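You operate a simulated robot arm through the tools that you are given. There is no shell and no other tool.

You run a simulated robot arm. Do the job below in one go: nothing can be reset, and whatever is moved stays where it is left.

JOB
Tidy up at the counter beside the washing machine. At the end: the jam jar that says "plum jam" from the counter beside the washing machine is on the washing machine top; the beige wooden pusher stands on top of the green apple; the green lettuce heart from the counter beside the washing machine stands on top of the orange soup block; the silver strainer from the counter beside the washing machine is on the washing machine top; whatever was shut is shut again. Leave all else as you found it, and nothing knocked over. Set down upright: jam jar.
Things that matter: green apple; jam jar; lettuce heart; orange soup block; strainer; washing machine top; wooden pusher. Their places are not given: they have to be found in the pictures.

It is judged by the outcome, as a careful person would: the job done as asked, and still so three seconds after it is handed in. It fails if anything else is knocked over, pushed out of place, dropped, spilled or broken.

ROBOT AND FRAMES
A 7-joint arm with a two-finger parallel gripper, fixed in place. Base frame: the origin is on the floor under the middle of its stand, x ahead of it, y to its left, z up. Readings come in cm, degrees, newtons and seconds.
With the tool pointing down near the work surface it reaches from about 24 to 68 cm from the base axis. Its first joint turns from -66.0 to 66.0 degrees. Payload 2.4 kg.
Tool frame: the origin (TCP) lies between the finger pads and is the grasp point; the fingertips stand 3 cm ahead of it; z points along the fingers, y is the line along which they close. Largest opening 9.4 cm; finger width 2.8, thickness 1; the body of the gripper, 5 by 9.6 cm, starts 5.5 cm behind the TCP.
Orientation is told as [roll, pitch, yaw] about the base's x, y, z axes, in that order, counted from this pose: with the fingers straight down and closing along the base's y, the tool's x points along the base's -x, its y along +y and its z along -z.

CONTROLS
- The arm moves only by the tool servo_tool. Its argument "steps" is a list of rows, each a list of 3 entries, a list of its own where there are three numbers: the gripper command, from -1 (shut) to 1 (fully open), values between in proportion, then the shift along the tool's x, y, z in cm, then the turn, a rotation vector about the tool's x, y, z in degrees. In form: [[grip, [dx, dy, dz], [ax, ay, az]], ...]. A call has 1 to 20 rows; each row is the pose to reach, as a shift and turn from the pose commanded when the call began, along the tool's axes at that moment. A row lasts 0.2 s, in which the tool goes at most 5 cm and 8.6 degrees; a call with a longer step from one row to the next is refused whole, and so is a gripper value outside its range. A pose out of reach is approached as far as the arm can. The call stops where the force on the tool passes 40 N (or 10 N more than at its start, if that is more) or the arm is blocked; 0.2 s more then pass. Each finger travels about 15.3 cm/s and halts on what it meets, pressing with about 41 N; the grip force reading is that of the motor and also rises with nothing between the fingers. The clock runs only during rows and for 0.2 s after the last one: add rows that repeat a pose to give the fingers time. The reply holds the time, the measured pose of the TCP, the force on the tool along the base axes, the opening and the grip force, in the units named above and with some noise, with the torque about the TCP (base axes, N m) and any sound that the robot's microphone picked up.
- Cameras (640 x 400 px; columns grow to the right, rows downward): "scene" is fixed at [3.12, 46.58, 144.56]; the picture's right is [-0.81, -0.58, 0.00], its down [-0.32, 0.45, -0.83] and it looks along [0.48, -0.68, -0.56] (base axes); focal length 317 px, centre (320, 200). "wrist" rides on the gripper at [7.6, 1.4, -10.3] in the tool frame; the picture's right is [-0.18, 0.98, 0.00], its down [-0.75, -0.14, -0.64] and it looks along [-0.63, -0.12, 0.77] (tool axes); focal length 243 px, centre (320, 200).
- grab_frame(camera): a new picture of that camera. The clock stands still meanwhile.
- measure_at(camera, pixels): for up to 12 pixels [column, row] of the newest picture of that camera ("zoom" is the newest enlarged one), the place [x, y, z] in the base frame of the surface seen there, good to about 0.2 cm. The clock stands still meanwhile.
- enlarge(camera, box): a new picture of the part [left, top, right, bottom] of that camera's present view, enlarged. The clock stands still meanwhile.
- sign_off(): hands the job in; it is judged then, once.

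Open the gripper and draw the arm clear of the work before you hand the job in, unless the task says otherwise.

The tools are called after "Emit:" by a JSON object that holds its "fn" and its "kwargs". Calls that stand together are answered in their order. servo_tool: Moves the arm, as the interface text tells. Its arguments: {"type":"object","properties":{"steps":{"type":"array","items":{"type":"array"}}},"required":["steps"]} The other tools are called the same way: grab_frame (camera) takes a picture; measure_at (camera, pixels) gives the place of the surface under pixels of a picture; enlarge (camera, box) takes an enlarged picture of a part of a camera's view; sign_off () hands the job in.

At the start:

```text
time: 0.0
ee_pos: [39.53, -1.46, 125.24]
orientation: [-0.1, 0.0, -0.1]
force: [0.0, -0.5, 0.4]
wrist_torque: [0.02, -0.03, 0.02]
finger_gap: 9.38
finger_force: 0.1
```

scene: 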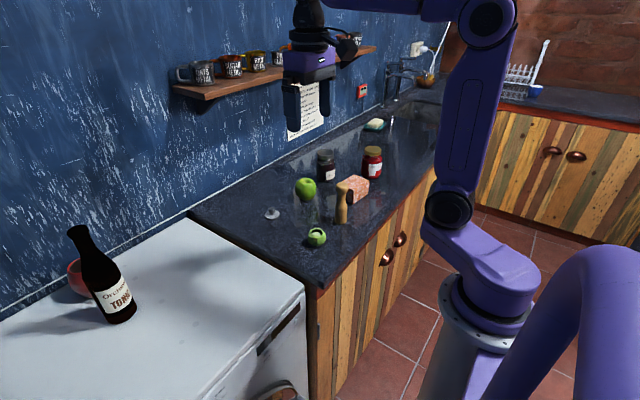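
wrist: 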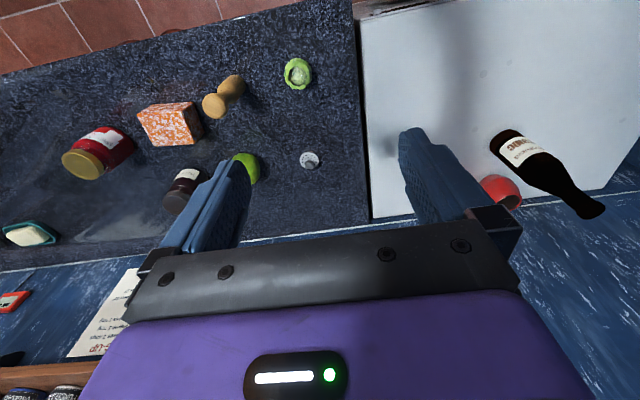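

The scene shows the counter with two jars (326,165) and (372,163), a green apple (305,188), an orange block (353,188), a pusher (342,205), a lettuce (316,237) and a small silver thing (271,213). I enlarge to read the details.

Emit:
{"fn": "enlarge", "kwargs": {"camera": "scene", "box": [240, 130, 400, 260]}}

Emit:
{"fn": "enlarge", "kwargs": {"camera": "wrist", "box": [50, 40, 350, 220]}}

```text
3.08 times, centred on (320, 195) of scene
```

zoom: 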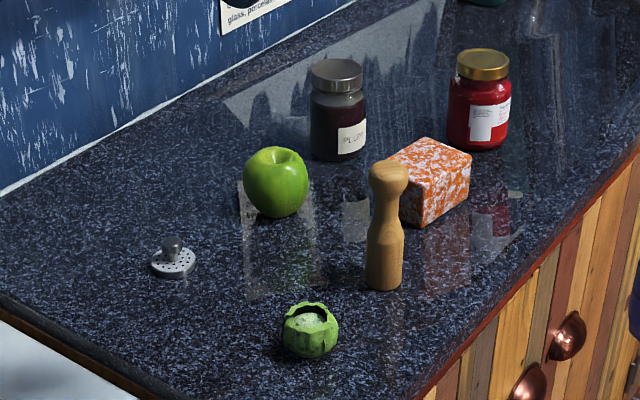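

```text
2.13 times, centred on (200, 130) of wrist
```

zoom: 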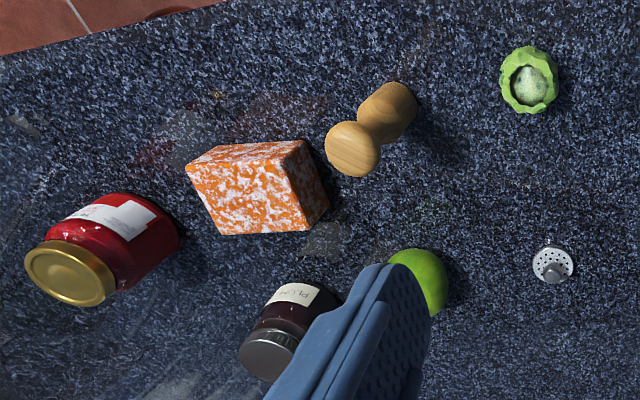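

The dark jar with the silver lid reads "PLUM", and the red one is a different jar. I measure points on the objects in this zoomed wrist view.

Emit:
{"fn": "measure_at", "kwargs": {"camera": "zoom", "pixels": [[270, 352], [296, 292], [352, 150], [388, 108], [528, 85], [528, 110], [556, 275], [550, 255], [425, 275], [240, 200], [230, 150], [310, 175]]}}

Emit:
{"fn": "measure_at", "kwargs": {"camera": "wrist", "pixels": [[280, 130], [340, 130], [300, 110], [400, 60], [470, 60], [420, 110], [500, 120], [600, 60], [363, 60], [363, 180], [640, 60], [340, 220]]}}

Emit:
{"fn": "measure_at", "kwargs": {"camera": "scene", "pixels": [[326, 153], [326, 178], [306, 181], [342, 186], [342, 220], [317, 232], [316, 243], [271, 210], [352, 190], [358, 180], [372, 150], [270, 216]]}}

```text
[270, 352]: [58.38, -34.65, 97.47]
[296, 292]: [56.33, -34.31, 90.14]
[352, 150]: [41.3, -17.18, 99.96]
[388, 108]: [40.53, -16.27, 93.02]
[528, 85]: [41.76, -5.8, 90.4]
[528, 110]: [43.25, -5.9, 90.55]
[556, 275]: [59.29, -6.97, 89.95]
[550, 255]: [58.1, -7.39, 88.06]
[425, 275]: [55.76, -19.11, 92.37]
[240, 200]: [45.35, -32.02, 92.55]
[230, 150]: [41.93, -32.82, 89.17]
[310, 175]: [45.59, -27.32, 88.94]
```

```text
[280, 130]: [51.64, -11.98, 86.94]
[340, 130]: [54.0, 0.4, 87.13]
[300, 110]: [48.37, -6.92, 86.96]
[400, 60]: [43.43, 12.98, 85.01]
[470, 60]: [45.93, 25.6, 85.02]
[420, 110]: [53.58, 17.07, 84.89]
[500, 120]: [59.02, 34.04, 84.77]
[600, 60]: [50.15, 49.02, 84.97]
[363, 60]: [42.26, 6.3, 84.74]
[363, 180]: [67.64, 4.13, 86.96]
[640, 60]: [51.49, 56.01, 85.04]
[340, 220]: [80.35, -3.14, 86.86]
```

```text
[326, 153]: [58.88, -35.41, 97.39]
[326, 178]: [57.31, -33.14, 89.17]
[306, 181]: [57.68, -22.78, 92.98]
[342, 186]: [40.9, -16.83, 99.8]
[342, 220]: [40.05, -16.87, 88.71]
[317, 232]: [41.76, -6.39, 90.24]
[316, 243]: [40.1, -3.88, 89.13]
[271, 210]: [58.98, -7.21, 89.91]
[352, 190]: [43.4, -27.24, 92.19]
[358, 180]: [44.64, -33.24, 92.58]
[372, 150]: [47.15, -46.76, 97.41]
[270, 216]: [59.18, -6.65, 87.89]
```

The counter top is at about z = 87.0 and the washing machine top at 85.0. Now I measure the shelf edge (210,97)/(320,68), the bottle (118,318), the bowl (80,280) and the wall, to know what to keep clear of.

Emit:
{"fn": "measure_at", "kwargs": {"camera": "scene", "pixels": [[205, 98], [175, 88], [290, 72], [372, 48], [122, 318], [82, 232], [80, 285], [195, 212], [260, 170], [200, 250], [305, 290], [322, 285]]}}

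Emit:
{"fn": "measure_at", "kwargs": {"camera": "wrist", "pixels": [[505, 140], [530, 150], [590, 208], [505, 185], [200, 130], [150, 105], [230, 85], [215, 105], [105, 140], [85, 163], [185, 183], [298, 74]]}}

Emit:
{"fn": "enlarge", "kwargs": {"camera": "scene", "box": [160, 20, 400, 170]}}

```text
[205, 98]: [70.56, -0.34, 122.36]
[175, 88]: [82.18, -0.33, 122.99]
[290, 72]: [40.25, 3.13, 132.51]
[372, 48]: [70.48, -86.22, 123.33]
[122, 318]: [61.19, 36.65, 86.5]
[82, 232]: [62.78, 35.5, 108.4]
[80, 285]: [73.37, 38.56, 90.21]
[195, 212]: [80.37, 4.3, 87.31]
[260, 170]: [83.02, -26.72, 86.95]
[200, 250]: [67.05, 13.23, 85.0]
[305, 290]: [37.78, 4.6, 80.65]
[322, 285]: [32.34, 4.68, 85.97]
```

```text
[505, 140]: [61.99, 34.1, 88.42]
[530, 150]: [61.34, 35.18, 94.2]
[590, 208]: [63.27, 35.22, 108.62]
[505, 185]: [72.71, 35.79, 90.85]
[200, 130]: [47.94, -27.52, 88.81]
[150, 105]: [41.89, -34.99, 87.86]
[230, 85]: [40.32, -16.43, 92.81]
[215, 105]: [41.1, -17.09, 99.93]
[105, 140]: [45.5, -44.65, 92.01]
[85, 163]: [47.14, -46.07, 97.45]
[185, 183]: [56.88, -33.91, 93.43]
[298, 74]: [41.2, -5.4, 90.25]
```

```text
2.67 times, centred on (280, 95) of scene
```

zoom: 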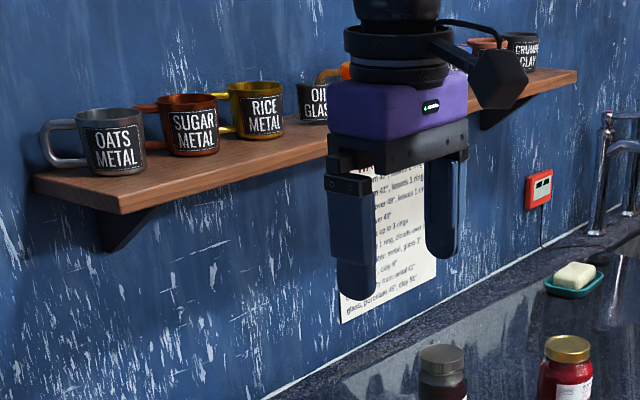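

The shelf front edge is at x≈70.5, z≈122, and the bottle stands near (62,35). I move the hand above and slightly in front of the strainer at (59,-7) for a close look.

Emit:
{"fn": "servo_tool", "kwargs": {"steps": [[1, [-2, -0.8, 3.5], [0, 0, 0]], [1, [-4, -1.6, 7], [0, 0, 0]], [1, [-6, -2.4, 10.5], [0, 0, 0]], [1, [-8, -3.2, 14], [0, 0, 0]], [1, [-10, -4, 17.5], [0, 0, 0]], [1, [-12, -4.8, 21], [0, 0, 0]], [1, [-14, -5.6, 24.5], [0, 0, 0]], [1, [-14, -5.6, 24.5], [0, 0, 0]]]}}

Emit:
{"fn": "grab_frame", "kwargs": {"camera": "wrist"}}

Emit:
{"fn": "grab_frame", "kwargs": {"camera": "scene"}}

```text
time: 1.8
ee_pos: [53.92, -6.93, 100.74]
orientation: [0.0, 0.0, -0.1]
force: [-0.1, 0.9, -0.1]
wrist_torque: [-0.02, 0.01, 0.0]
finger_gap: 9.43
finger_force: 0.0
```

```text
taken
```

wrist: 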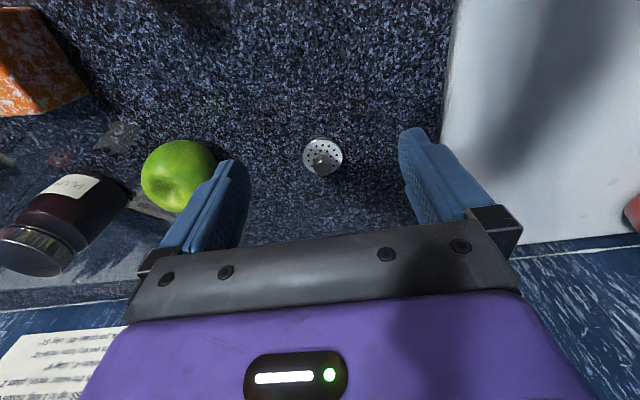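

```text
taken
```

scene: 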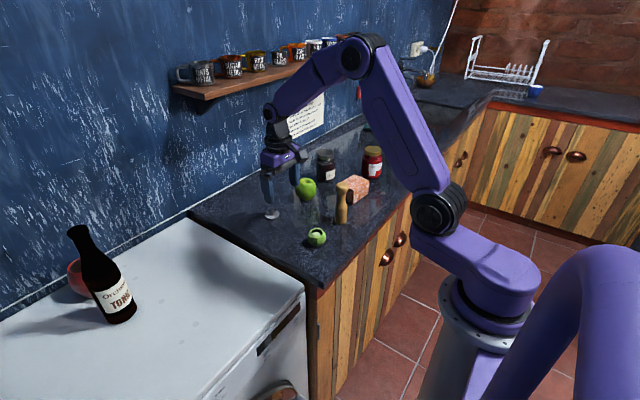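

The strainer is at (322,155) in the wrist view, between the fingers. I enlarge it to see its knob and rim.

Emit:
{"fn": "enlarge", "kwargs": {"camera": "wrist", "box": [272, 124, 372, 186]}}

Emit:
{"fn": "measure_at", "kwargs": {"camera": "wrist", "pixels": [[320, 158], [305, 154], [341, 155], [322, 140], [326, 172], [318, 163], [180, 150], [190, 170], [210, 150], [148, 190], [180, 205], [320, 161]]}}

```text
6.40 times, centred on (322, 155) of wrist
```

zoom: 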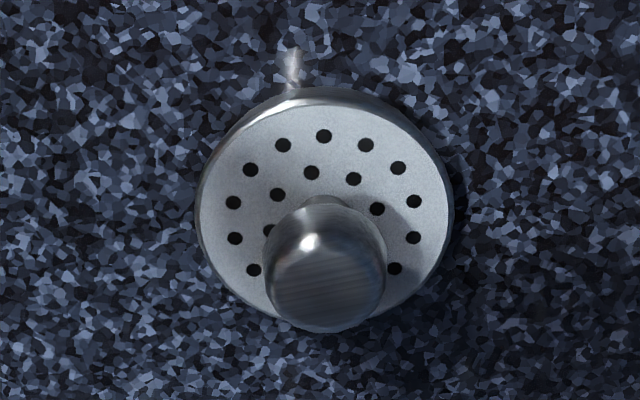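

```text
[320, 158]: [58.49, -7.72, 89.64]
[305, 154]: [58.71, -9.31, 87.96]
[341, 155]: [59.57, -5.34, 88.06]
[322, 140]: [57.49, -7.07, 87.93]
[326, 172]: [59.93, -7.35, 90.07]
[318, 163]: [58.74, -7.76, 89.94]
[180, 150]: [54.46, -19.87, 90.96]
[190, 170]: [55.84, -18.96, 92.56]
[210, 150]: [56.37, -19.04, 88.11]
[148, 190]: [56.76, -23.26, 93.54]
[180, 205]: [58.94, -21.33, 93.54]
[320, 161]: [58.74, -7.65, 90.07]
```

The knob sits on a disc about 4.2 cm across with its top at z≈90.1. I measure the knob's own points in the zoom to centre on it.

Emit:
{"fn": "measure_at", "kwargs": {"camera": "zoom", "pixels": [[272, 270], [380, 270], [325, 215], [325, 268], [325, 320], [300, 290], [350, 290], [201, 200], [448, 200], [325, 100], [270, 300], [390, 290]]}}

```text
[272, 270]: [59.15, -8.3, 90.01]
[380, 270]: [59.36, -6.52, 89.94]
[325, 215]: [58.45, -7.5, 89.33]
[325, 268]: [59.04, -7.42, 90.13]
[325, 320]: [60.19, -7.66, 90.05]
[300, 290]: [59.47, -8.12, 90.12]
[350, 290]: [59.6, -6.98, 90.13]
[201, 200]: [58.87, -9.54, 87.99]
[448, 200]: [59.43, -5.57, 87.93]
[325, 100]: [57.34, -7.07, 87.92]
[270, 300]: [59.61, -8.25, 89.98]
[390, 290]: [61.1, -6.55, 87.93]
```

Knob centre is about (59.4,-7.45), top at 90.1. I move over it with the fingers half closed, and descend so the tips end at about z = 88.5.

Emit:
{"fn": "servo_tool", "kwargs": {"steps": [[0, [-2.8, -0.3, 1], [0, 0, 0]], [0, [-5.5, -0.52, 2], [0, 0, 0]], [0, [-5.5, -0.52, 4], [0, 0, 0]], [0, [-5.5, -0.52, 6], [0, 0, 0]], [0, [-5.5, -0.52, 8], [0, 0, 0]], [0, [-5.5, -0.52, 9.2], [0, 0, 0]], [0, [-5.5, -0.52, 9.2], [0, 0, 0]]]}}

Emit:
{"fn": "grab_frame", "kwargs": {"camera": "wrist"}}

```text
time: 3.4
ee_pos: [59.21, -7.49, 91.38]
orientation: [0.0, 0.0, 0.0]
force: [-0.2, 0.0, 0.0]
wrist_torque: [-0.01, 0.02, 0.03]
finger_gap: 4.72
finger_force: 0.1
```

```text
taken
```

wrist: 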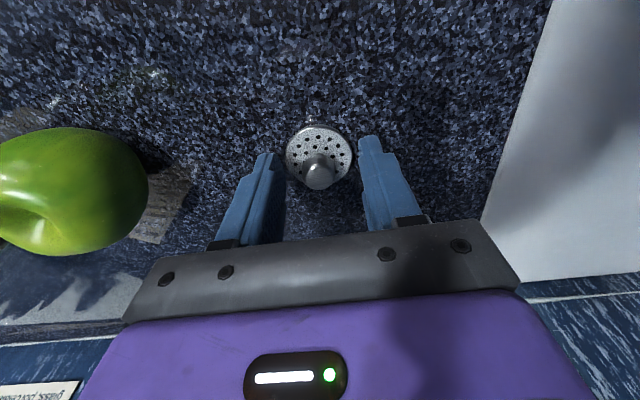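

The fingers straddle the knob at (319,170) in the wrist view. I close on it and give the fingers time.

Emit:
{"fn": "servo_tool", "kwargs": {"steps": [[-0.5, [0, 0, 0], [0, 0, 0]], [-1, [0, 0, 0], [0, 0, 0]], [-1, [0, 0, 0], [0, 0, 0]], [-1, [0, 0, 0], [0, 0, 0]]]}}

Emit:
{"fn": "enlarge", "kwargs": {"camera": "wrist", "box": [220, 100, 420, 225]}}

```text
time: 4.4
ee_pos: [59.2, -7.38, 91.46]
orientation: [0.1, 0.0, 0.1]
force: [0.1, 0.3, -0.3]
wrist_torque: [-0.02, 0.03, 0.01]
finger_gap: 1.81
finger_force: 41.0
```

```text
3.20 times, centred on (320, 162) of wrist
```

zoom: 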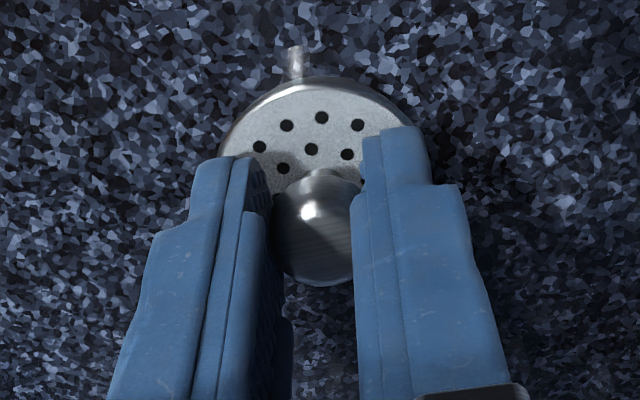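

The grip stopped at a 1.81 cm gap on the knob. I lift it 10 cm and check that the strainer comes along.

Emit:
{"fn": "servo_tool", "kwargs": {"steps": [[-1, [0, 0, -1], [0, 0, 0]], [-1, [0, 0, -3], [0, 0, 0]], [-1, [0, 0, -6], [0, 0, 0]], [-1, [0, 0, -9], [0, 0, 0]], [-1, [0, 0, -11], [0, 0, 0]], [-1, [0, 0, -11], [0, 0, 0]]]}}

Emit:
{"fn": "grab_frame", "kwargs": {"camera": "wrist"}}

Emit:
{"fn": "grab_frame", "kwargs": {"camera": "scene"}}

```text
time: 5.8
ee_pos: [59.28, -7.65, 102.53]
orientation: [0.0, 0.0, 0.0]
force: [-0.4, 0.6, -0.5]
wrist_torque: [-0.01, -0.01, -0.02]
finger_gap: 1.81
finger_force: 40.9
```

```text
taken
```

wrist: 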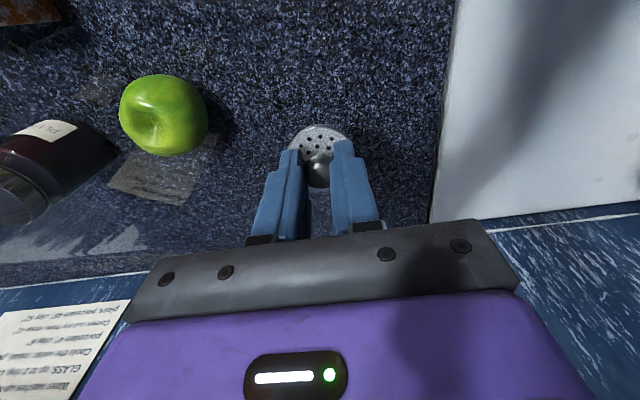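

```text
taken
```

scene: 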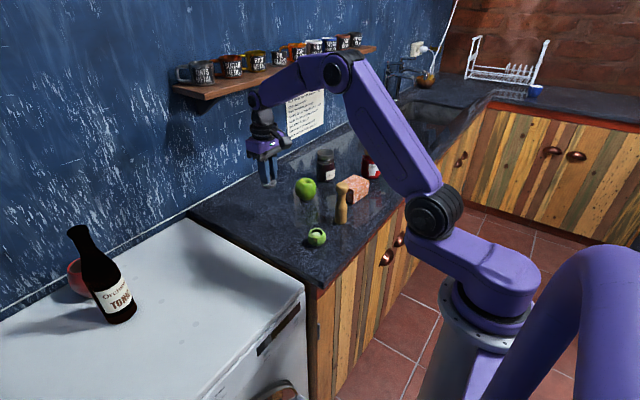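

The strainer hangs in the grip. I carry it to about (52,14) over the washing machine, clear of the bottle at (62,35), and lower to just above the surface.

Emit:
{"fn": "servo_tool", "kwargs": {"steps": [[-1, [1.2, 3.6, 0], [0, 0, 0]], [-1, [2.4, 7.2, 0], [0, 0, 0]], [-1, [3.6, 10.8, 0], [0, 0, 0]], [-1, [4.8, 14.4, 0], [0, 0, 0]], [-1, [6.0, 18, 0], [0, 0, 0]], [-1, [7.3, 21.6, 0], [0, 0, 0]], [-1, [7.3, 21.6, 3], [0, 0, 0]], [-1, [7.3, 21.6, 6], [0, 0, 0]], [-1, [7.3, 21.6, 9], [0, 0, 0]], [-1, [7.3, 21.6, 11], [0, 0, 0]], [-1, [7.3, 21.6, 12], [0, 0, 0]], [-1, [7.3, 21.6, 12], [0, 0, 0]]]}}

Emit:
{"fn": "grab_frame", "kwargs": {"camera": "wrist"}}

```text
time: 8.4
ee_pos: [51.93, 14.07, 90.6]
orientation: [0.0, 0.0, 0.0]
force: [0.7, -0.5, -0.7]
wrist_torque: [-0.02, -0.02, 0.02]
finger_gap: 1.86
finger_force: 41.1
```

```text
taken
```

wrist: 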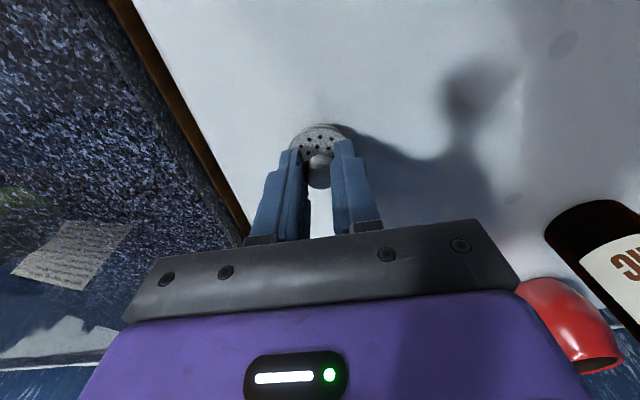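

The strainer is about 1.1 cm above the top. I lower it gently until it touches.

Emit:
{"fn": "servo_tool", "kwargs": {"steps": [[-1, [0, 0, 0.4], [0, 0, 0]], [-1, [0, 0, 0.8], [0, 0, 0]], [-1, [0, 0, 1.0], [0, 0, 0]], [-1, [0, 0, 1.1], [0, 0, 0]], [-1, [0, 0, 1.1], [0, 0, 0]]]}}

```text
time: 9.6
ee_pos: [52.05, 14.07, 89.5]
orientation: [0.0, 0.0, 0.0]
force: [-0.8, -0.7, 0.8]
wrist_torque: [0.02, -0.02, 0.0]
finger_gap: 1.87
finger_force: 40.4
```

Little contact force yet, so it is within a millimetre or so of the surface. I lower slightly more, watching the force.

Emit:
{"fn": "servo_tool", "kwargs": {"steps": [[-1, [0, 0, 0.1], [0, 0, 0]], [-1, [0, 0, 0.15], [0, 0, 0]], [-1, [0, 0, 0.15], [0, 0, 0]]]}}

Emit:
{"fn": "enlarge", "kwargs": {"camera": "wrist", "box": [220, 90, 420, 215]}}

```text
time: 10.4
ee_pos: [51.93, 14.07, 89.41]
orientation: [0.0, -0.1, 0.0]
force: [-1.6, -4.2, 11.8]
wrist_torque: [-0.1, 0.09, 0.01]
finger_gap: 1.86
finger_force: 41.2
```

```text
3.20 times, centred on (320, 152) of wrist
```

zoom: 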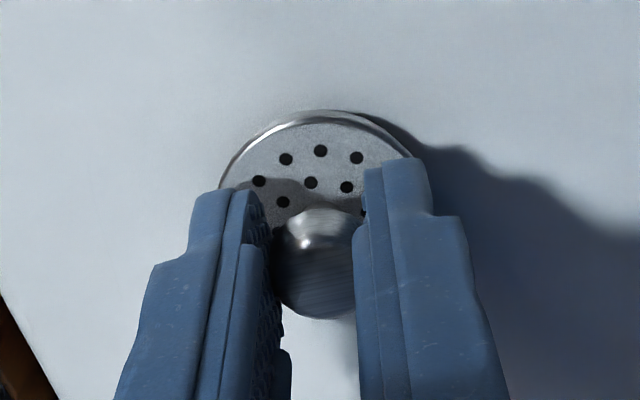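

Contact force of about 12 N shows it rests on the top. I open the fingers to half, then rise straight up.

Emit:
{"fn": "servo_tool", "kwargs": {"steps": [[-0.3, [0, 0, 0], [0, 0, 0]], [0, [0, 0, 0], [0, 0, 0]], [0, [0, 0, 0], [0, 0, 0]], [0, [0, 0, -1.5], [0, 0, 0]], [0, [0, 0, -4], [0, 0, 0]], [0, [0, 0, -8], [0, 0, 0]], [0, [0, 0, -12], [0, 0, 0]], [0, [0, 0, -16], [0, 0, 0]], [0.5, [0, 0, -16], [0, 0, 0]]]}}

Emit:
{"fn": "grab_frame", "kwargs": {"camera": "wrist"}}

Emit:
{"fn": "grab_frame", "kwargs": {"camera": "scene"}}

```text
time: 12.4
ee_pos: [51.81, 14.26, 105.43]
orientation: [0.0, 0.0, -0.2]
force: [-0.2, -0.1, -0.4]
wrist_torque: [0.01, 0.02, 0.0]
finger_gap: 7.03
finger_force: 0.0
```

```text
taken
```

wrist: 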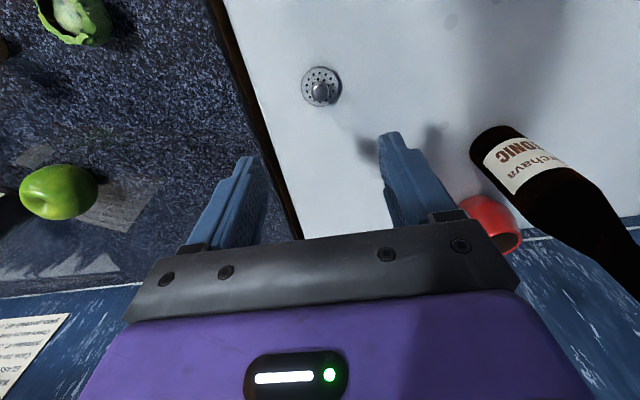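

```text
taken
```

scene: 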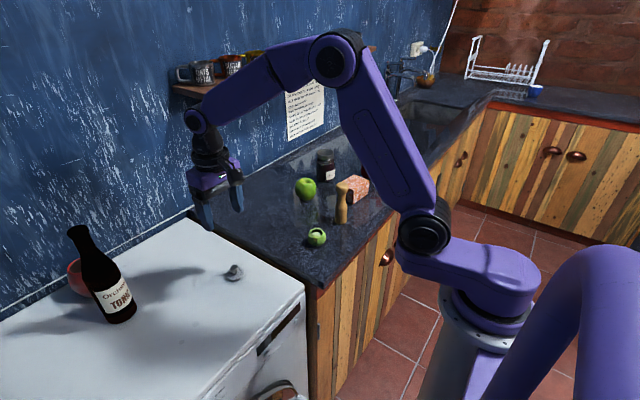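

The strainer stands upright on the washing machine at (320,87) in the wrist view. Next I cross back over the counter at z≈108 toward the plum jam jar near (59,-35) for a close look.

Emit:
{"fn": "servo_tool", "kwargs": {"steps": [[1, [0, -4, -1], [0, 0, 0]], [1, [0, -8, -2], [0, 0, 0]], [1, [0, -12, -3], [0, 0, 0]], [1, [0, -16, -3], [0, 0, 0]], [1, [0, -20, -3], [0, 0, 0]], [1, [0, -24, -3], [0, 0, 0]], [1, [0, -28, -3], [0, 0, 0]], [1, [0, -32, -3], [0, 0, 0]], [1, [0, -36, -3], [0, 0, 0]], [1, [0, -40, -3], [0, 0, 0]], [1, [0, -44, -3], [0, 0, 0]], [1, [0, -44, -3], [0, 0, 0]]]}}

Emit:
{"fn": "grab_frame", "kwargs": {"camera": "wrist"}}

Emit:
{"fn": "grab_frame", "kwargs": {"camera": "scene"}}

```text
time: 15.0
ee_pos: [51.96, -30.16, 108.48]
orientation: [-0.1, -0.2, 0.0]
force: [0.0, 0.9, -0.4]
wrist_torque: [-0.01, -0.02, 0.03]
finger_gap: 9.41
finger_force: 0.1
```

```text
taken
```

wrist: 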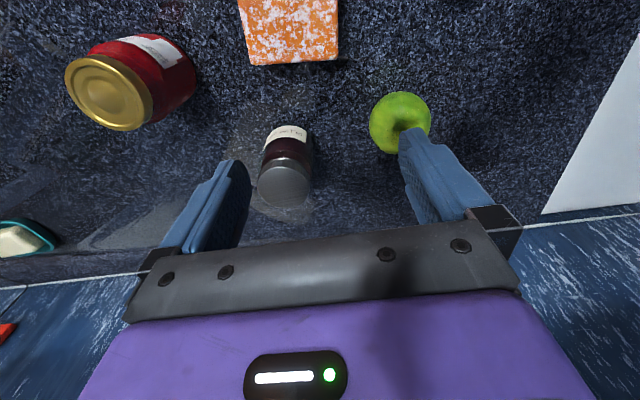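

```text
taken
```

scene: 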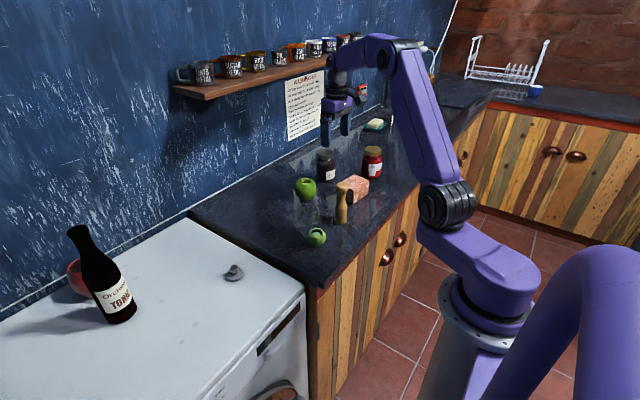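

The jar's lid is at (284,185) in the wrist view. I enlarge it to read the label and measure its lid, and also glance at the apple and the wall note.

Emit:
{"fn": "enlarge", "kwargs": {"camera": "scene", "box": [280, 65, 340, 145]}}

Emit:
{"fn": "enlarge", "kwargs": {"camera": "wrist", "box": [240, 90, 440, 215]}}

Emit:
{"fn": "measure_at", "kwargs": {"camera": "zoom", "pixels": [[60, 290], [220, 290], [140, 235], [140, 365], [140, 300], [100, 190], [230, 180], [70, 200], [150, 130], [520, 105], [520, 70], [420, 110]]}}

```text
5.00 times, centred on (310, 105) of scene
```

zoom: 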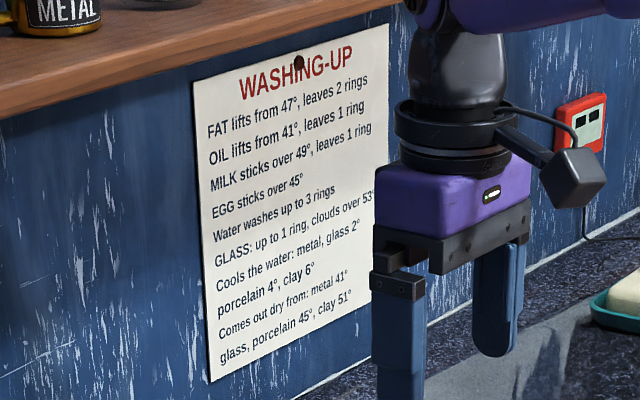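

```text
3.20 times, centred on (340, 152) of wrist
```

zoom: 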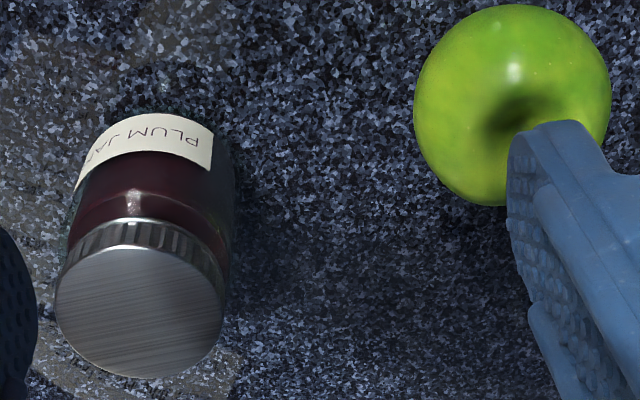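

```text
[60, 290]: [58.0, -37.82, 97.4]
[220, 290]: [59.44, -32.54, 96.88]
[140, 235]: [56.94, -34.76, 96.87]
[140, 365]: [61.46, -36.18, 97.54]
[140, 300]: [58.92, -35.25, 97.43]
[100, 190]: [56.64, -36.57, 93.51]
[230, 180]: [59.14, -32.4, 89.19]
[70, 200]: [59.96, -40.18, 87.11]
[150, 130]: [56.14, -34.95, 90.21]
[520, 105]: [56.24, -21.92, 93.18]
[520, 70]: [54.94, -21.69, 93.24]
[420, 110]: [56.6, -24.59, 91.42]
```

The label reads "PLUM JAM" and the lid centre is about (59.0,-35.3), radius about 2.7. It lies near the reach limit, so I tilt the fingers 12° outward (body leaning back) while moving above the jar to z≈103.

Emit:
{"fn": "servo_tool", "kwargs": {"steps": [[1, [0, -1.5, 0], [0, -4, 0]], [1, [-1.5, -3, 1], [0, -8, 0]], [1, [-3.5, -5.1, 2], [0, -12, 0]], [1, [-5.5, -5.1, 3.5], [0, -12, 0]], [1, [-7.0, -5.1, 5], [0, -12, 0]], [1, [-7.0, -5.1, 5], [0, -12, 0]]]}}

Emit:
{"fn": "grab_frame", "kwargs": {"camera": "wrist"}}

Emit:
{"fn": "grab_frame", "kwargs": {"camera": "scene"}}

```text
time: 16.4
ee_pos: [58.96, -35.03, 103.4]
orientation: [0.0, -12.0, 0.0]
force: [-0.9, 0.2, 0.5]
wrist_torque: [-0.01, 0.0, 0.02]
finger_gap: 9.37
finger_force: 0.0
```

```text
taken
```

wrist: 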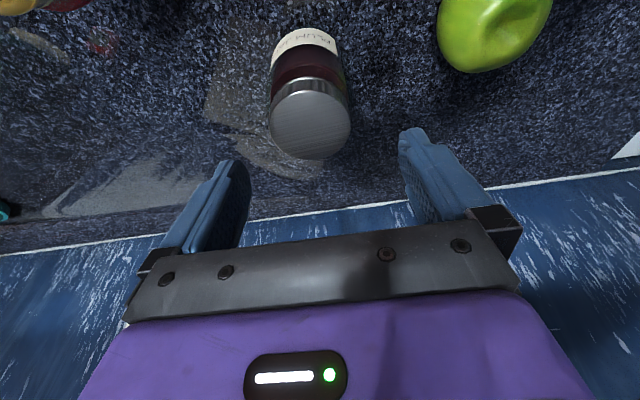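

```text
taken
```

scene: 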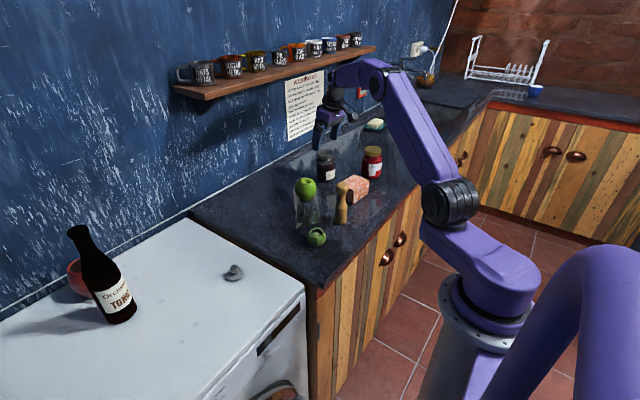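

The jar lid at (310,120) lies between the open fingers. I re-measure the lid edges before descending.

Emit:
{"fn": "measure_at", "kwargs": {"camera": "wrist", "pixels": [[272, 120], [348, 118], [310, 95], [312, 156], [310, 124], [275, 75], [340, 70], [305, 40]]}}

```text
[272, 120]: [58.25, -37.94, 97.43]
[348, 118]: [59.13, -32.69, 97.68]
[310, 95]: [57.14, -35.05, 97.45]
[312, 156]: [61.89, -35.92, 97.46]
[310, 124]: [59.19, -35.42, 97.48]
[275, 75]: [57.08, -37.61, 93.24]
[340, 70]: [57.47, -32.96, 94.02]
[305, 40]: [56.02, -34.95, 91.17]
```

Centre is about (59.4,-35.4). I shift there and descend vertically to z≈93.7 so the tips reach about z = 90.8 around the jar body.

Emit:
{"fn": "servo_tool", "kwargs": {"steps": [[1, [-0.39, -0.35, 0.08], [0, 0, 0]], [1, [0.02, -0.35, 2.04], [0, 0, 0]], [1, [0.44, -0.35, 4.0], [0, 0, 0]], [1, [0.86, -0.35, 5.95], [0, 0, 0]], [1, [1.27, -0.35, 7.9], [0, 0, 0]], [1, [1.63, -0.35, 9.57], [0, 0, 0]], [1, [1.63, -0.35, 9.57], [0, 0, 0]]]}}

Emit:
{"fn": "grab_frame", "kwargs": {"camera": "wrist"}}

Emit:
{"fn": "enlarge", "kwargs": {"camera": "scene", "box": [260, 60, 420, 200]}}

```text
time: 18.0
ee_pos: [59.2, -35.27, 93.58]
orientation: [0.0, -11.9, 0.1]
force: [0.3, -0.2, 0.2]
wrist_torque: [-0.03, 0.0, -0.01]
finger_gap: 9.4
finger_force: 0.0
```

```text
taken
```

wrist: 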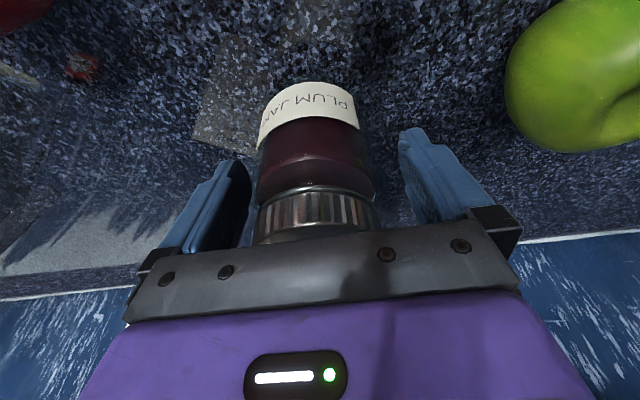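

```text
2.86 times, centred on (340, 130) of scene
```

zoom: 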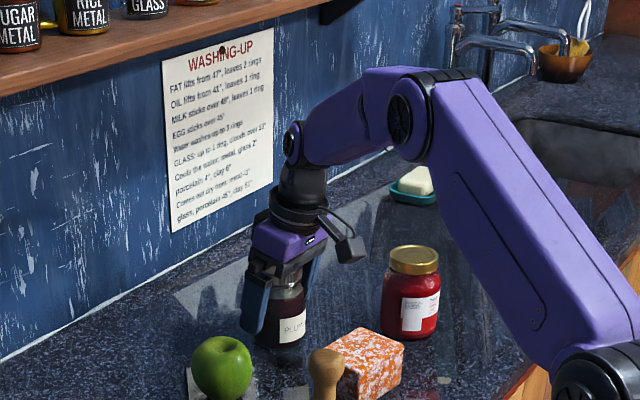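

The jar body is between the fingers and the TCP is at (59.2,-35.3). I close gradually.

Emit:
{"fn": "servo_tool", "kwargs": {"steps": [[0.6, [0, -0.1, 0], [0, 0, 0]], [0.4, [0, -0.1, 0], [0, 0, 0]], [0.2, [0, -0.1, 0], [0, 0, 0]], [0, [0, -0.1, 0], [0, 0, 0]], [-1, [0, -0.1, 0], [0, 0, 0]], [-1, [0, -0.1, 0], [0, 0, 0]], [-1, [0, -0.1, 0], [0, 0, 0]]]}}

Emit:
{"fn": "grab_frame", "kwargs": {"camera": "wrist"}}

```text
time: 19.6
ee_pos: [59.21, -35.55, 93.53]
orientation: [-0.1, -12.0, 0.0]
force: [1.3, -1.7, 1.2]
wrist_torque: [0.03, -0.04, -0.03]
finger_gap: 6.9
finger_force: 40.9
```

```text
taken
```

wrist: 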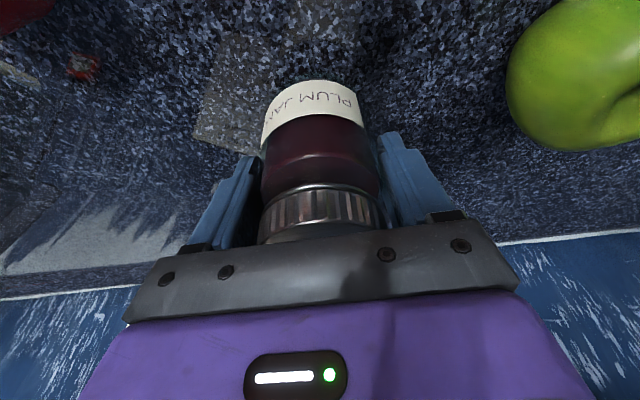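

The grip holds at a 6.9 cm gap. I lift straight up in base z by about 13 cm.

Emit:
{"fn": "servo_tool", "kwargs": {"steps": [[-1, [-0.21, -0.1, -0.98], [0, 0, 0]], [-1, [-0.62, -0.1, -2.93], [0, 0, 0]], [-1, [-1.25, -0.1, -5.87], [0, 0, 0]], [-1, [-1.87, -0.1, -8.8], [0, 0, 0]], [-1, [-2.5, -0.1, -11.74], [0, 0, 0]], [-1, [-2.7, -0.1, -12.7], [0, 0, 0]], [-1, [-2.7, -0.1, -12.7], [0, 0, 0]]]}}

Emit:
{"fn": "grab_frame", "kwargs": {"camera": "scene"}}

Emit:
{"fn": "grab_frame", "kwargs": {"camera": "wrist"}}

```text
time: 21.2
ee_pos: [59.24, -35.62, 106.5]
orientation: [0.0, -12.1, 0.0]
force: [-0.5, -0.5, -4.8]
wrist_torque: [-0.03, -0.02, 0.01]
finger_gap: 6.93
finger_force: 41.6
```

```text
taken
```

scene: 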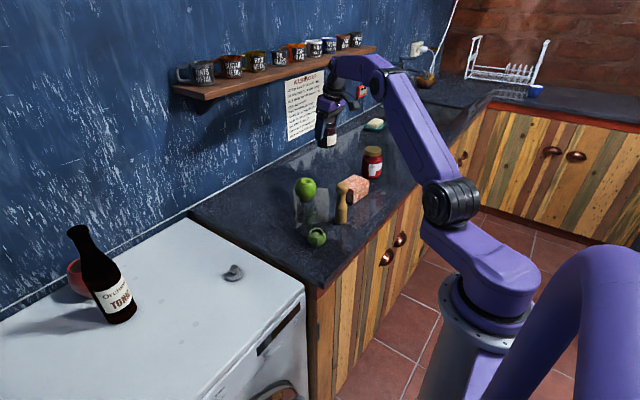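

```text
taken
```

wrist: 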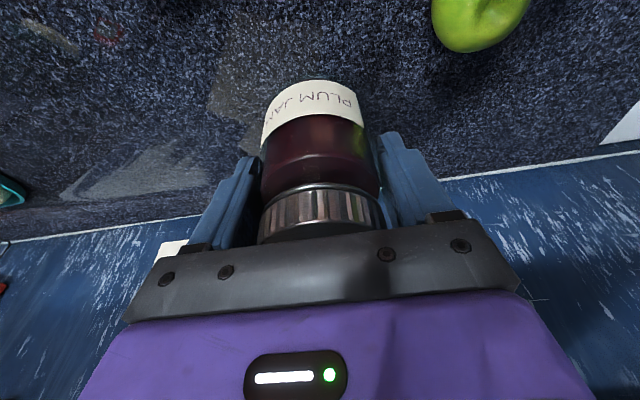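

The jar is clear, with its bottom at about z = 100. I carry it level across to about (46,22) over the washing machine.

Emit:
{"fn": "servo_tool", "kwargs": {"steps": [[-1, [0.4, 2.0, -0.1], [0, 0, 0]], [-1, [1.2, 5.5, -0.26], [0, 0, 0]], [-1, [2.0, 9.1, -0.42], [0, 0, 0]], [-1, [2.8, 12.7, -0.6], [0, 0, 0]], [-1, [3.6, 16.3, -0.77], [0, 0, 0]], [-1, [4.4, 19.9, -0.94], [0, 0, 0]], [-1, [5.2, 23.5, -1.11], [0, 0, 0]], [-1, [6.0, 27.1, -1.28], [0, 0, 0]], [-1, [6.8, 30.7, -1.45], [0, 0, 0]], [-1, [7.6, 34.3, -1.62], [0, 0, 0]], [-1, [8.4, 37.9, -1.79], [0, 0, 0]], [-1, [9.2, 41.5, -1.96], [0, 0, 0]], [-1, [10.0, 45.1, -2.13], [0, 0, 0]], [-1, [10.8, 48.7, -2.3], [0, 0, 0]], [-1, [11.6, 52.3, -2.47], [0, 0, 0]], [-1, [12.3, 55.5, -2.62], [0, 0, 0]], [-1, [12.7, 57.5, -2.7], [0, 0, 0]], [-1, [12.7, 57.5, -2.7], [0, 0, 0]]]}}

Emit:
{"fn": "grab_frame", "kwargs": {"camera": "scene"}}

Emit:
{"fn": "grab_frame", "kwargs": {"camera": "wrist"}}

```text
time: 25.0
ee_pos: [46.45, 22.06, 106.51]
orientation: [0.1, -12.0, 0.0]
force: [0.3, 0.5, -3.8]
wrist_torque: [-0.01, 0.01, -0.03]
finger_gap: 6.96
finger_force: 40.9
```

```text
taken
```

scene: 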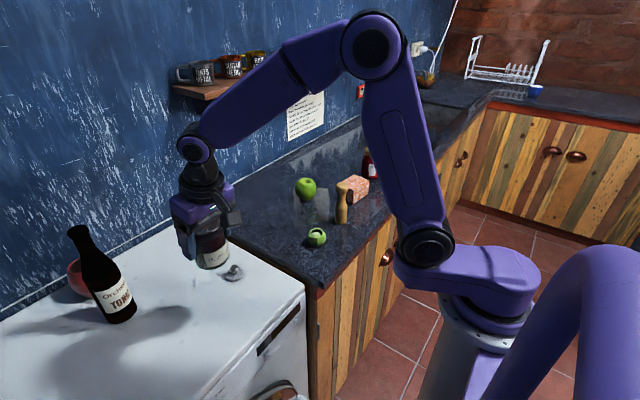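

```text
taken
```

wrist: 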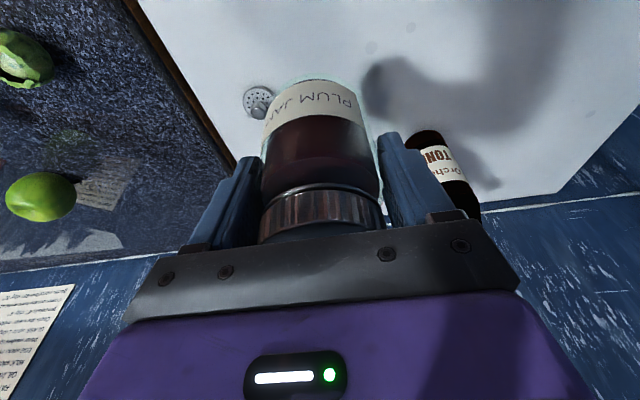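

The jar is over the washing machine with the strainer at (260,100) in the wrist view nearby. I shift 2 cm further in y and lower to about 0.7 cm above contact.

Emit:
{"fn": "servo_tool", "kwargs": {"steps": [[-1, [0.3, 1.0, 2.0], [0, 0, 0]], [-1, [0.85, 2.0, 4.5], [0, 0, 0]], [-1, [1.5, 2.0, 7.2], [0, 0, 0]], [-1, [2.1, 2.0, 9.9], [0, 0, 0]], [-1, [2.6, 2.0, 12.3], [0, 0, 0]], [-1, [2.97, 2.0, 13.9], [0, 0, 0]], [-1, [2.97, 2.0, 13.9], [0, 0, 0]]]}}

Emit:
{"fn": "grab_frame", "kwargs": {"camera": "scene"}}

```text
time: 26.6
ee_pos: [46.4, 23.87, 92.35]
orientation: [0.0, -12.0, 0.0]
force: [0.2, 0.1, -4.1]
wrist_torque: [0.01, -0.01, -0.02]
finger_gap: 6.91
finger_force: 41.5
```

```text
taken
```

scene: 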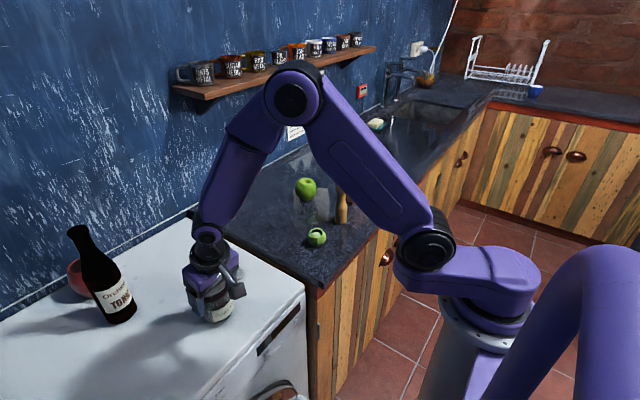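

Now the jar's bottom is about 0.8 cm above the top. I lower in small steps until contact force shows.

Emit:
{"fn": "servo_tool", "kwargs": {"steps": [[-1, [0.06, 0, 0.3], [0, 0, 0]], [-1, [0.12, 0, 0.55], [0, 0, 0]], [-1, [0.15, 0, 0.7], [0, 0, 0]], [-1, [0.16, 0, 0.78], [0, 0, 0]], [-1, [0.16, 0, 0.78], [0, 0, 0]]]}}

```text
time: 27.8
ee_pos: [46.42, 23.93, 91.66]
orientation: [-0.1, -12.1, 0.0]
force: [-3.6, -3.8, 10.2]
wrist_torque: [0.12, 0.46, 0.13]
finger_gap: 6.91
finger_force: 40.3
```

Contact at about 10 N upward; the jar rests on the top. I open slowly and rise vertically.

Emit:
{"fn": "servo_tool", "kwargs": {"steps": [[0.6, [0, 0, 0], [0, 0, 0]], [0.8, [0, 0, 0], [0, 0, 0]], [1, [0, 0, 0], [0, 0, 0]], [1, [0, 0, 0], [0, 0, 0]], [1, [-0.3, 0, -1.5], [0, 0, 0]], [1, [-0.83, 0, -3.9], [0, 0, 0]], [1, [-1.66, 0, -7.8], [0, 0, 0]], [1, [-2.5, 0, -11.7], [0, 0, 0]], [1, [-3.3, 0, -15.6], [0, 0, 0]], [1, [-3.3, 0, -15.6], [0, 0, 0]]]}}

Emit:
{"fn": "grab_frame", "kwargs": {"camera": "scene"}}

Emit:
{"fn": "grab_frame", "kwargs": {"camera": "wrist"}}

```text
time: 30.0
ee_pos: [46.47, 23.92, 107.64]
orientation: [0.0, -12.0, 0.0]
force: [0.5, 0.5, 0.3]
wrist_torque: [-0.01, 0.0, -0.01]
finger_gap: 9.41
finger_force: 0.0
```

```text
taken
```

scene: 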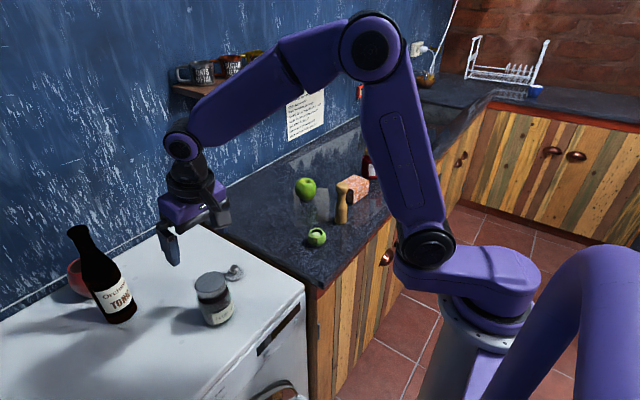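

```text
taken
```

wrist: 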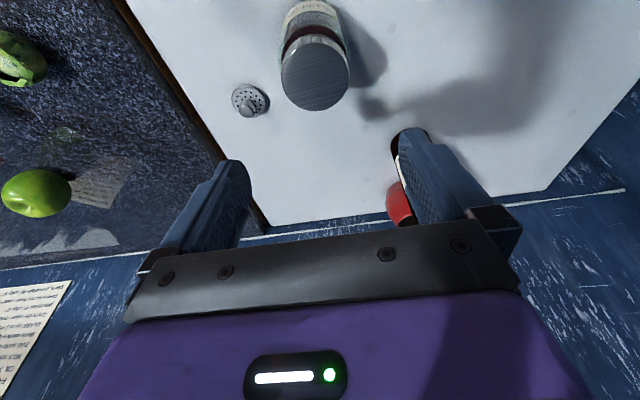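

The jar stands upright on the washing machine next to the strainer. Now I level the tool again and move to view the lettuce near (42,-6).

Emit:
{"fn": "servo_tool", "kwargs": {"steps": [[1, [1.2, -3.6, 0], [0, 4, 0]], [1, [2.5, -7.2, 0], [0, 8, 0]], [1, [3.8, -10.8, 0], [0, 12, 0]], [1, [5.1, -14.5, 0], [0, 12, 0]], [1, [6.4, -18, 0.5], [0, 12, 0]], [1, [7.7, -21.6, 1], [0, 12, 0]], [1, [9, -25.2, 1.8], [0, 12, 0]], [1, [10.25, -29, 2.5], [0, 12, 0]], [1, [10.25, -29, 2.5], [0, 12, 0]]]}}

Emit:
{"fn": "grab_frame", "kwargs": {"camera": "wrist"}}

Emit:
{"fn": "grab_frame", "kwargs": {"camera": "scene"}}

```text
time: 32.0
ee_pos: [36.6, -5.43, 102.96]
orientation: [0.0, 0.1, 0.0]
force: [-0.5, 0.6, 0.7]
wrist_torque: [0.02, -0.01, -0.01]
finger_gap: 9.4
finger_force: 0.0
```

```text
taken
```

wrist: 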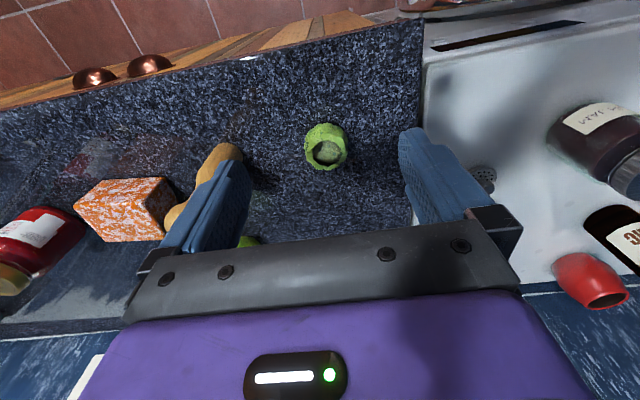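

```text
taken
```

scene: 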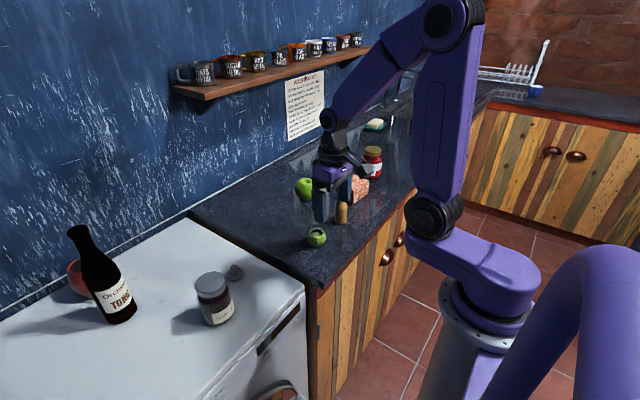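

The lettuce is at (326,147) in the wrist view. I enlarge and measure it, plus the block from this side.

Emit:
{"fn": "enlarge", "kwargs": {"camera": "wrist", "box": [286, 115, 366, 180]}}

Emit:
{"fn": "measure_at", "kwargs": {"camera": "zoom", "pixels": [[150, 170], [300, 100], [480, 180], [330, 420], [200, 390], [460, 370], [320, 300], [250, 60], [420, 80], [150, 300], [490, 300], [320, 200]]}}

Emit:
{"fn": "measure_at", "kwargs": {"camera": "wrist", "pixels": [[75, 203], [102, 180], [163, 178], [151, 206], [118, 192], [105, 240], [163, 238], [177, 208], [225, 150], [174, 215], [120, 225], [306, 140]]}}

```text
6.15 times, centred on (326, 148) of wrist
```

zoom: 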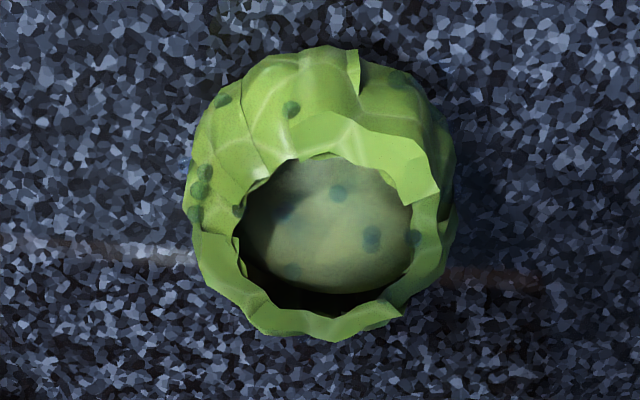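

```text
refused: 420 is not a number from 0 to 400
```

```text
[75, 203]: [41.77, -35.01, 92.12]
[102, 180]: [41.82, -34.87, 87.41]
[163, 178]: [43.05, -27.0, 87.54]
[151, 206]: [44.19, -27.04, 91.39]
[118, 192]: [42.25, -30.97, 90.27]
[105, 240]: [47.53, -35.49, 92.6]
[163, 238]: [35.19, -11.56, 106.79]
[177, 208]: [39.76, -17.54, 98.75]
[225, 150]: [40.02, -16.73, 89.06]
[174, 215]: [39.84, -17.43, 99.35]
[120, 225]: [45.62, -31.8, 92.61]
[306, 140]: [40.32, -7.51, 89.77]
```

The lettuce heart is roughly round with a hollow at the top. I measure its outline in the zoom.

Emit:
{"fn": "measure_at", "kwargs": {"camera": "zoom", "pixels": [[195, 180], [450, 190], [320, 55], [320, 325], [240, 230], [435, 220], [320, 130], [320, 300], [200, 250], [445, 260], [320, 200], [270, 325]]}}

```text
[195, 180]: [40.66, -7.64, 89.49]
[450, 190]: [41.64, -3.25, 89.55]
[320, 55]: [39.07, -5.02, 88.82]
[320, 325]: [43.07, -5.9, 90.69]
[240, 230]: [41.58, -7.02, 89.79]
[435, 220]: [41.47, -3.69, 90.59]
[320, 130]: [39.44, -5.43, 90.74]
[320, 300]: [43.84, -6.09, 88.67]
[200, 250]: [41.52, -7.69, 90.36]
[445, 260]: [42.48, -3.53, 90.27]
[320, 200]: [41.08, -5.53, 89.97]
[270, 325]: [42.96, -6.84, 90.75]
```

Lettuce centre is about (41.3,-5.45), 4.6 cm wide, top 90.75. I move over it with a 7 cm opening and descend to z≈90.7 (tips near 87.7).

Emit:
{"fn": "servo_tool", "kwargs": {"steps": [[0.5, [-2.4, 0, 1], [0, 0, 0]], [0.5, [-4.7, 0, 2], [0, 0, 0]], [0.5, [-4.7, 0, 5], [0, 0, 0]], [0.5, [-4.7, 0, 8], [0, 0, 0]], [0.5, [-4.7, 0, 10.5], [0, 0, 0]], [0.5, [-4.7, 0, 12.2], [0, 0, 0]], [0.5, [-4.7, 0, 12.2], [0, 0, 0]]]}}

Emit:
{"fn": "grab_frame", "kwargs": {"camera": "wrist"}}

```text
time: 33.6
ee_pos: [41.44, -5.02, 90.65]
orientation: [0.0, 0.0, 0.0]
force: [0.2, 0.0, 0.4]
wrist_torque: [-0.01, 0.03, 0.05]
finger_gap: 7.03
finger_force: 0.1
```

```text
taken
```

wrist: 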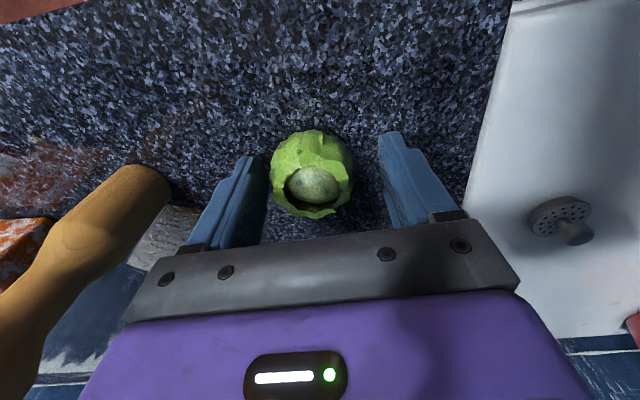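

The lettuce sits a bit nearer the left finger, so I shift 0.4 cm in -y and then close.

Emit:
{"fn": "servo_tool", "kwargs": {"steps": [[0.5, [0, -0.4, 0], [0, 0, 0]], [0.2, [0, -0.4, 0], [0, 0, 0]], [0, [0, -0.4, 0], [0, 0, 0]], [-0.3, [0, -0.4, 0], [0, 0, 0]], [-1, [0, -0.4, 0], [0, 0, 0]], [-1, [0, -0.4, 0], [0, 0, 0]]]}}

Emit:
{"fn": "enlarge", "kwargs": {"camera": "wrist", "box": [200, 100, 420, 240]}}

```text
time: 35.0
ee_pos: [41.34, -5.59, 90.73]
orientation: [0.0, 0.0, 0.1]
force: [0.3, -0.3, 1.3]
wrist_torque: [0.0, 0.0, 0.0]
finger_gap: 4.64
finger_force: 41.3
```

```text
2.86 times, centred on (310, 170) of wrist
```

zoom: 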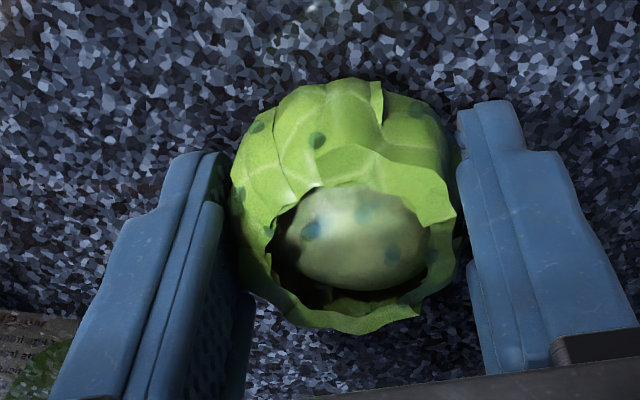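

Gripped at a 4.64 cm gap. I lift 16 cm and check.

Emit:
{"fn": "servo_tool", "kwargs": {"steps": [[-1, [0, 0, -1], [0, 0, 0]], [-1, [0, 0, -4], [0, 0, 0]], [-1, [0, 0, -8], [0, 0, 0]], [-1, [0, 0, -12], [0, 0, 0]], [-1, [0, 0, -16], [0, 0, 0]], [-1, [0, 0, -16], [0, 0, 0]]]}}

Emit:
{"fn": "grab_frame", "kwargs": {"camera": "wrist"}}

Emit:
{"fn": "grab_frame", "kwargs": {"camera": "scene"}}

```text
time: 36.4
ee_pos: [41.4, -5.66, 106.77]
orientation: [0.0, 0.0, 0.0]
force: [-0.4, -0.4, -1.1]
wrist_torque: [0.02, 0.0, 0.0]
finger_gap: 4.68
finger_force: 41.0
```

```text
taken
```

wrist: 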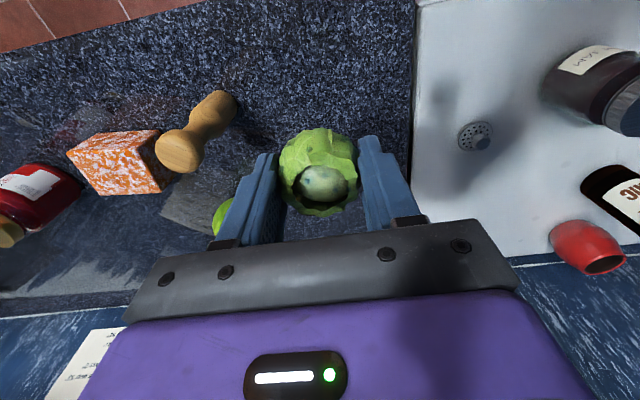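

```text
taken
```

scene: 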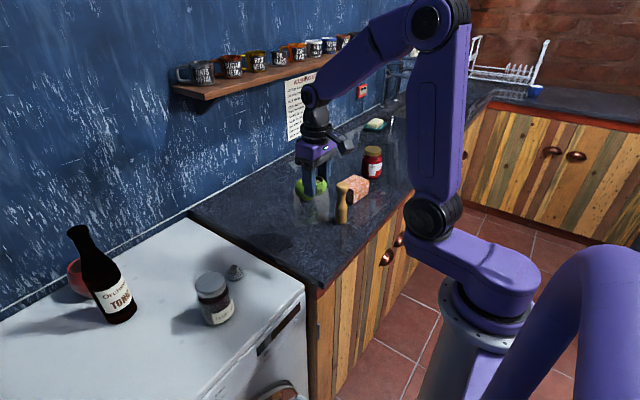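

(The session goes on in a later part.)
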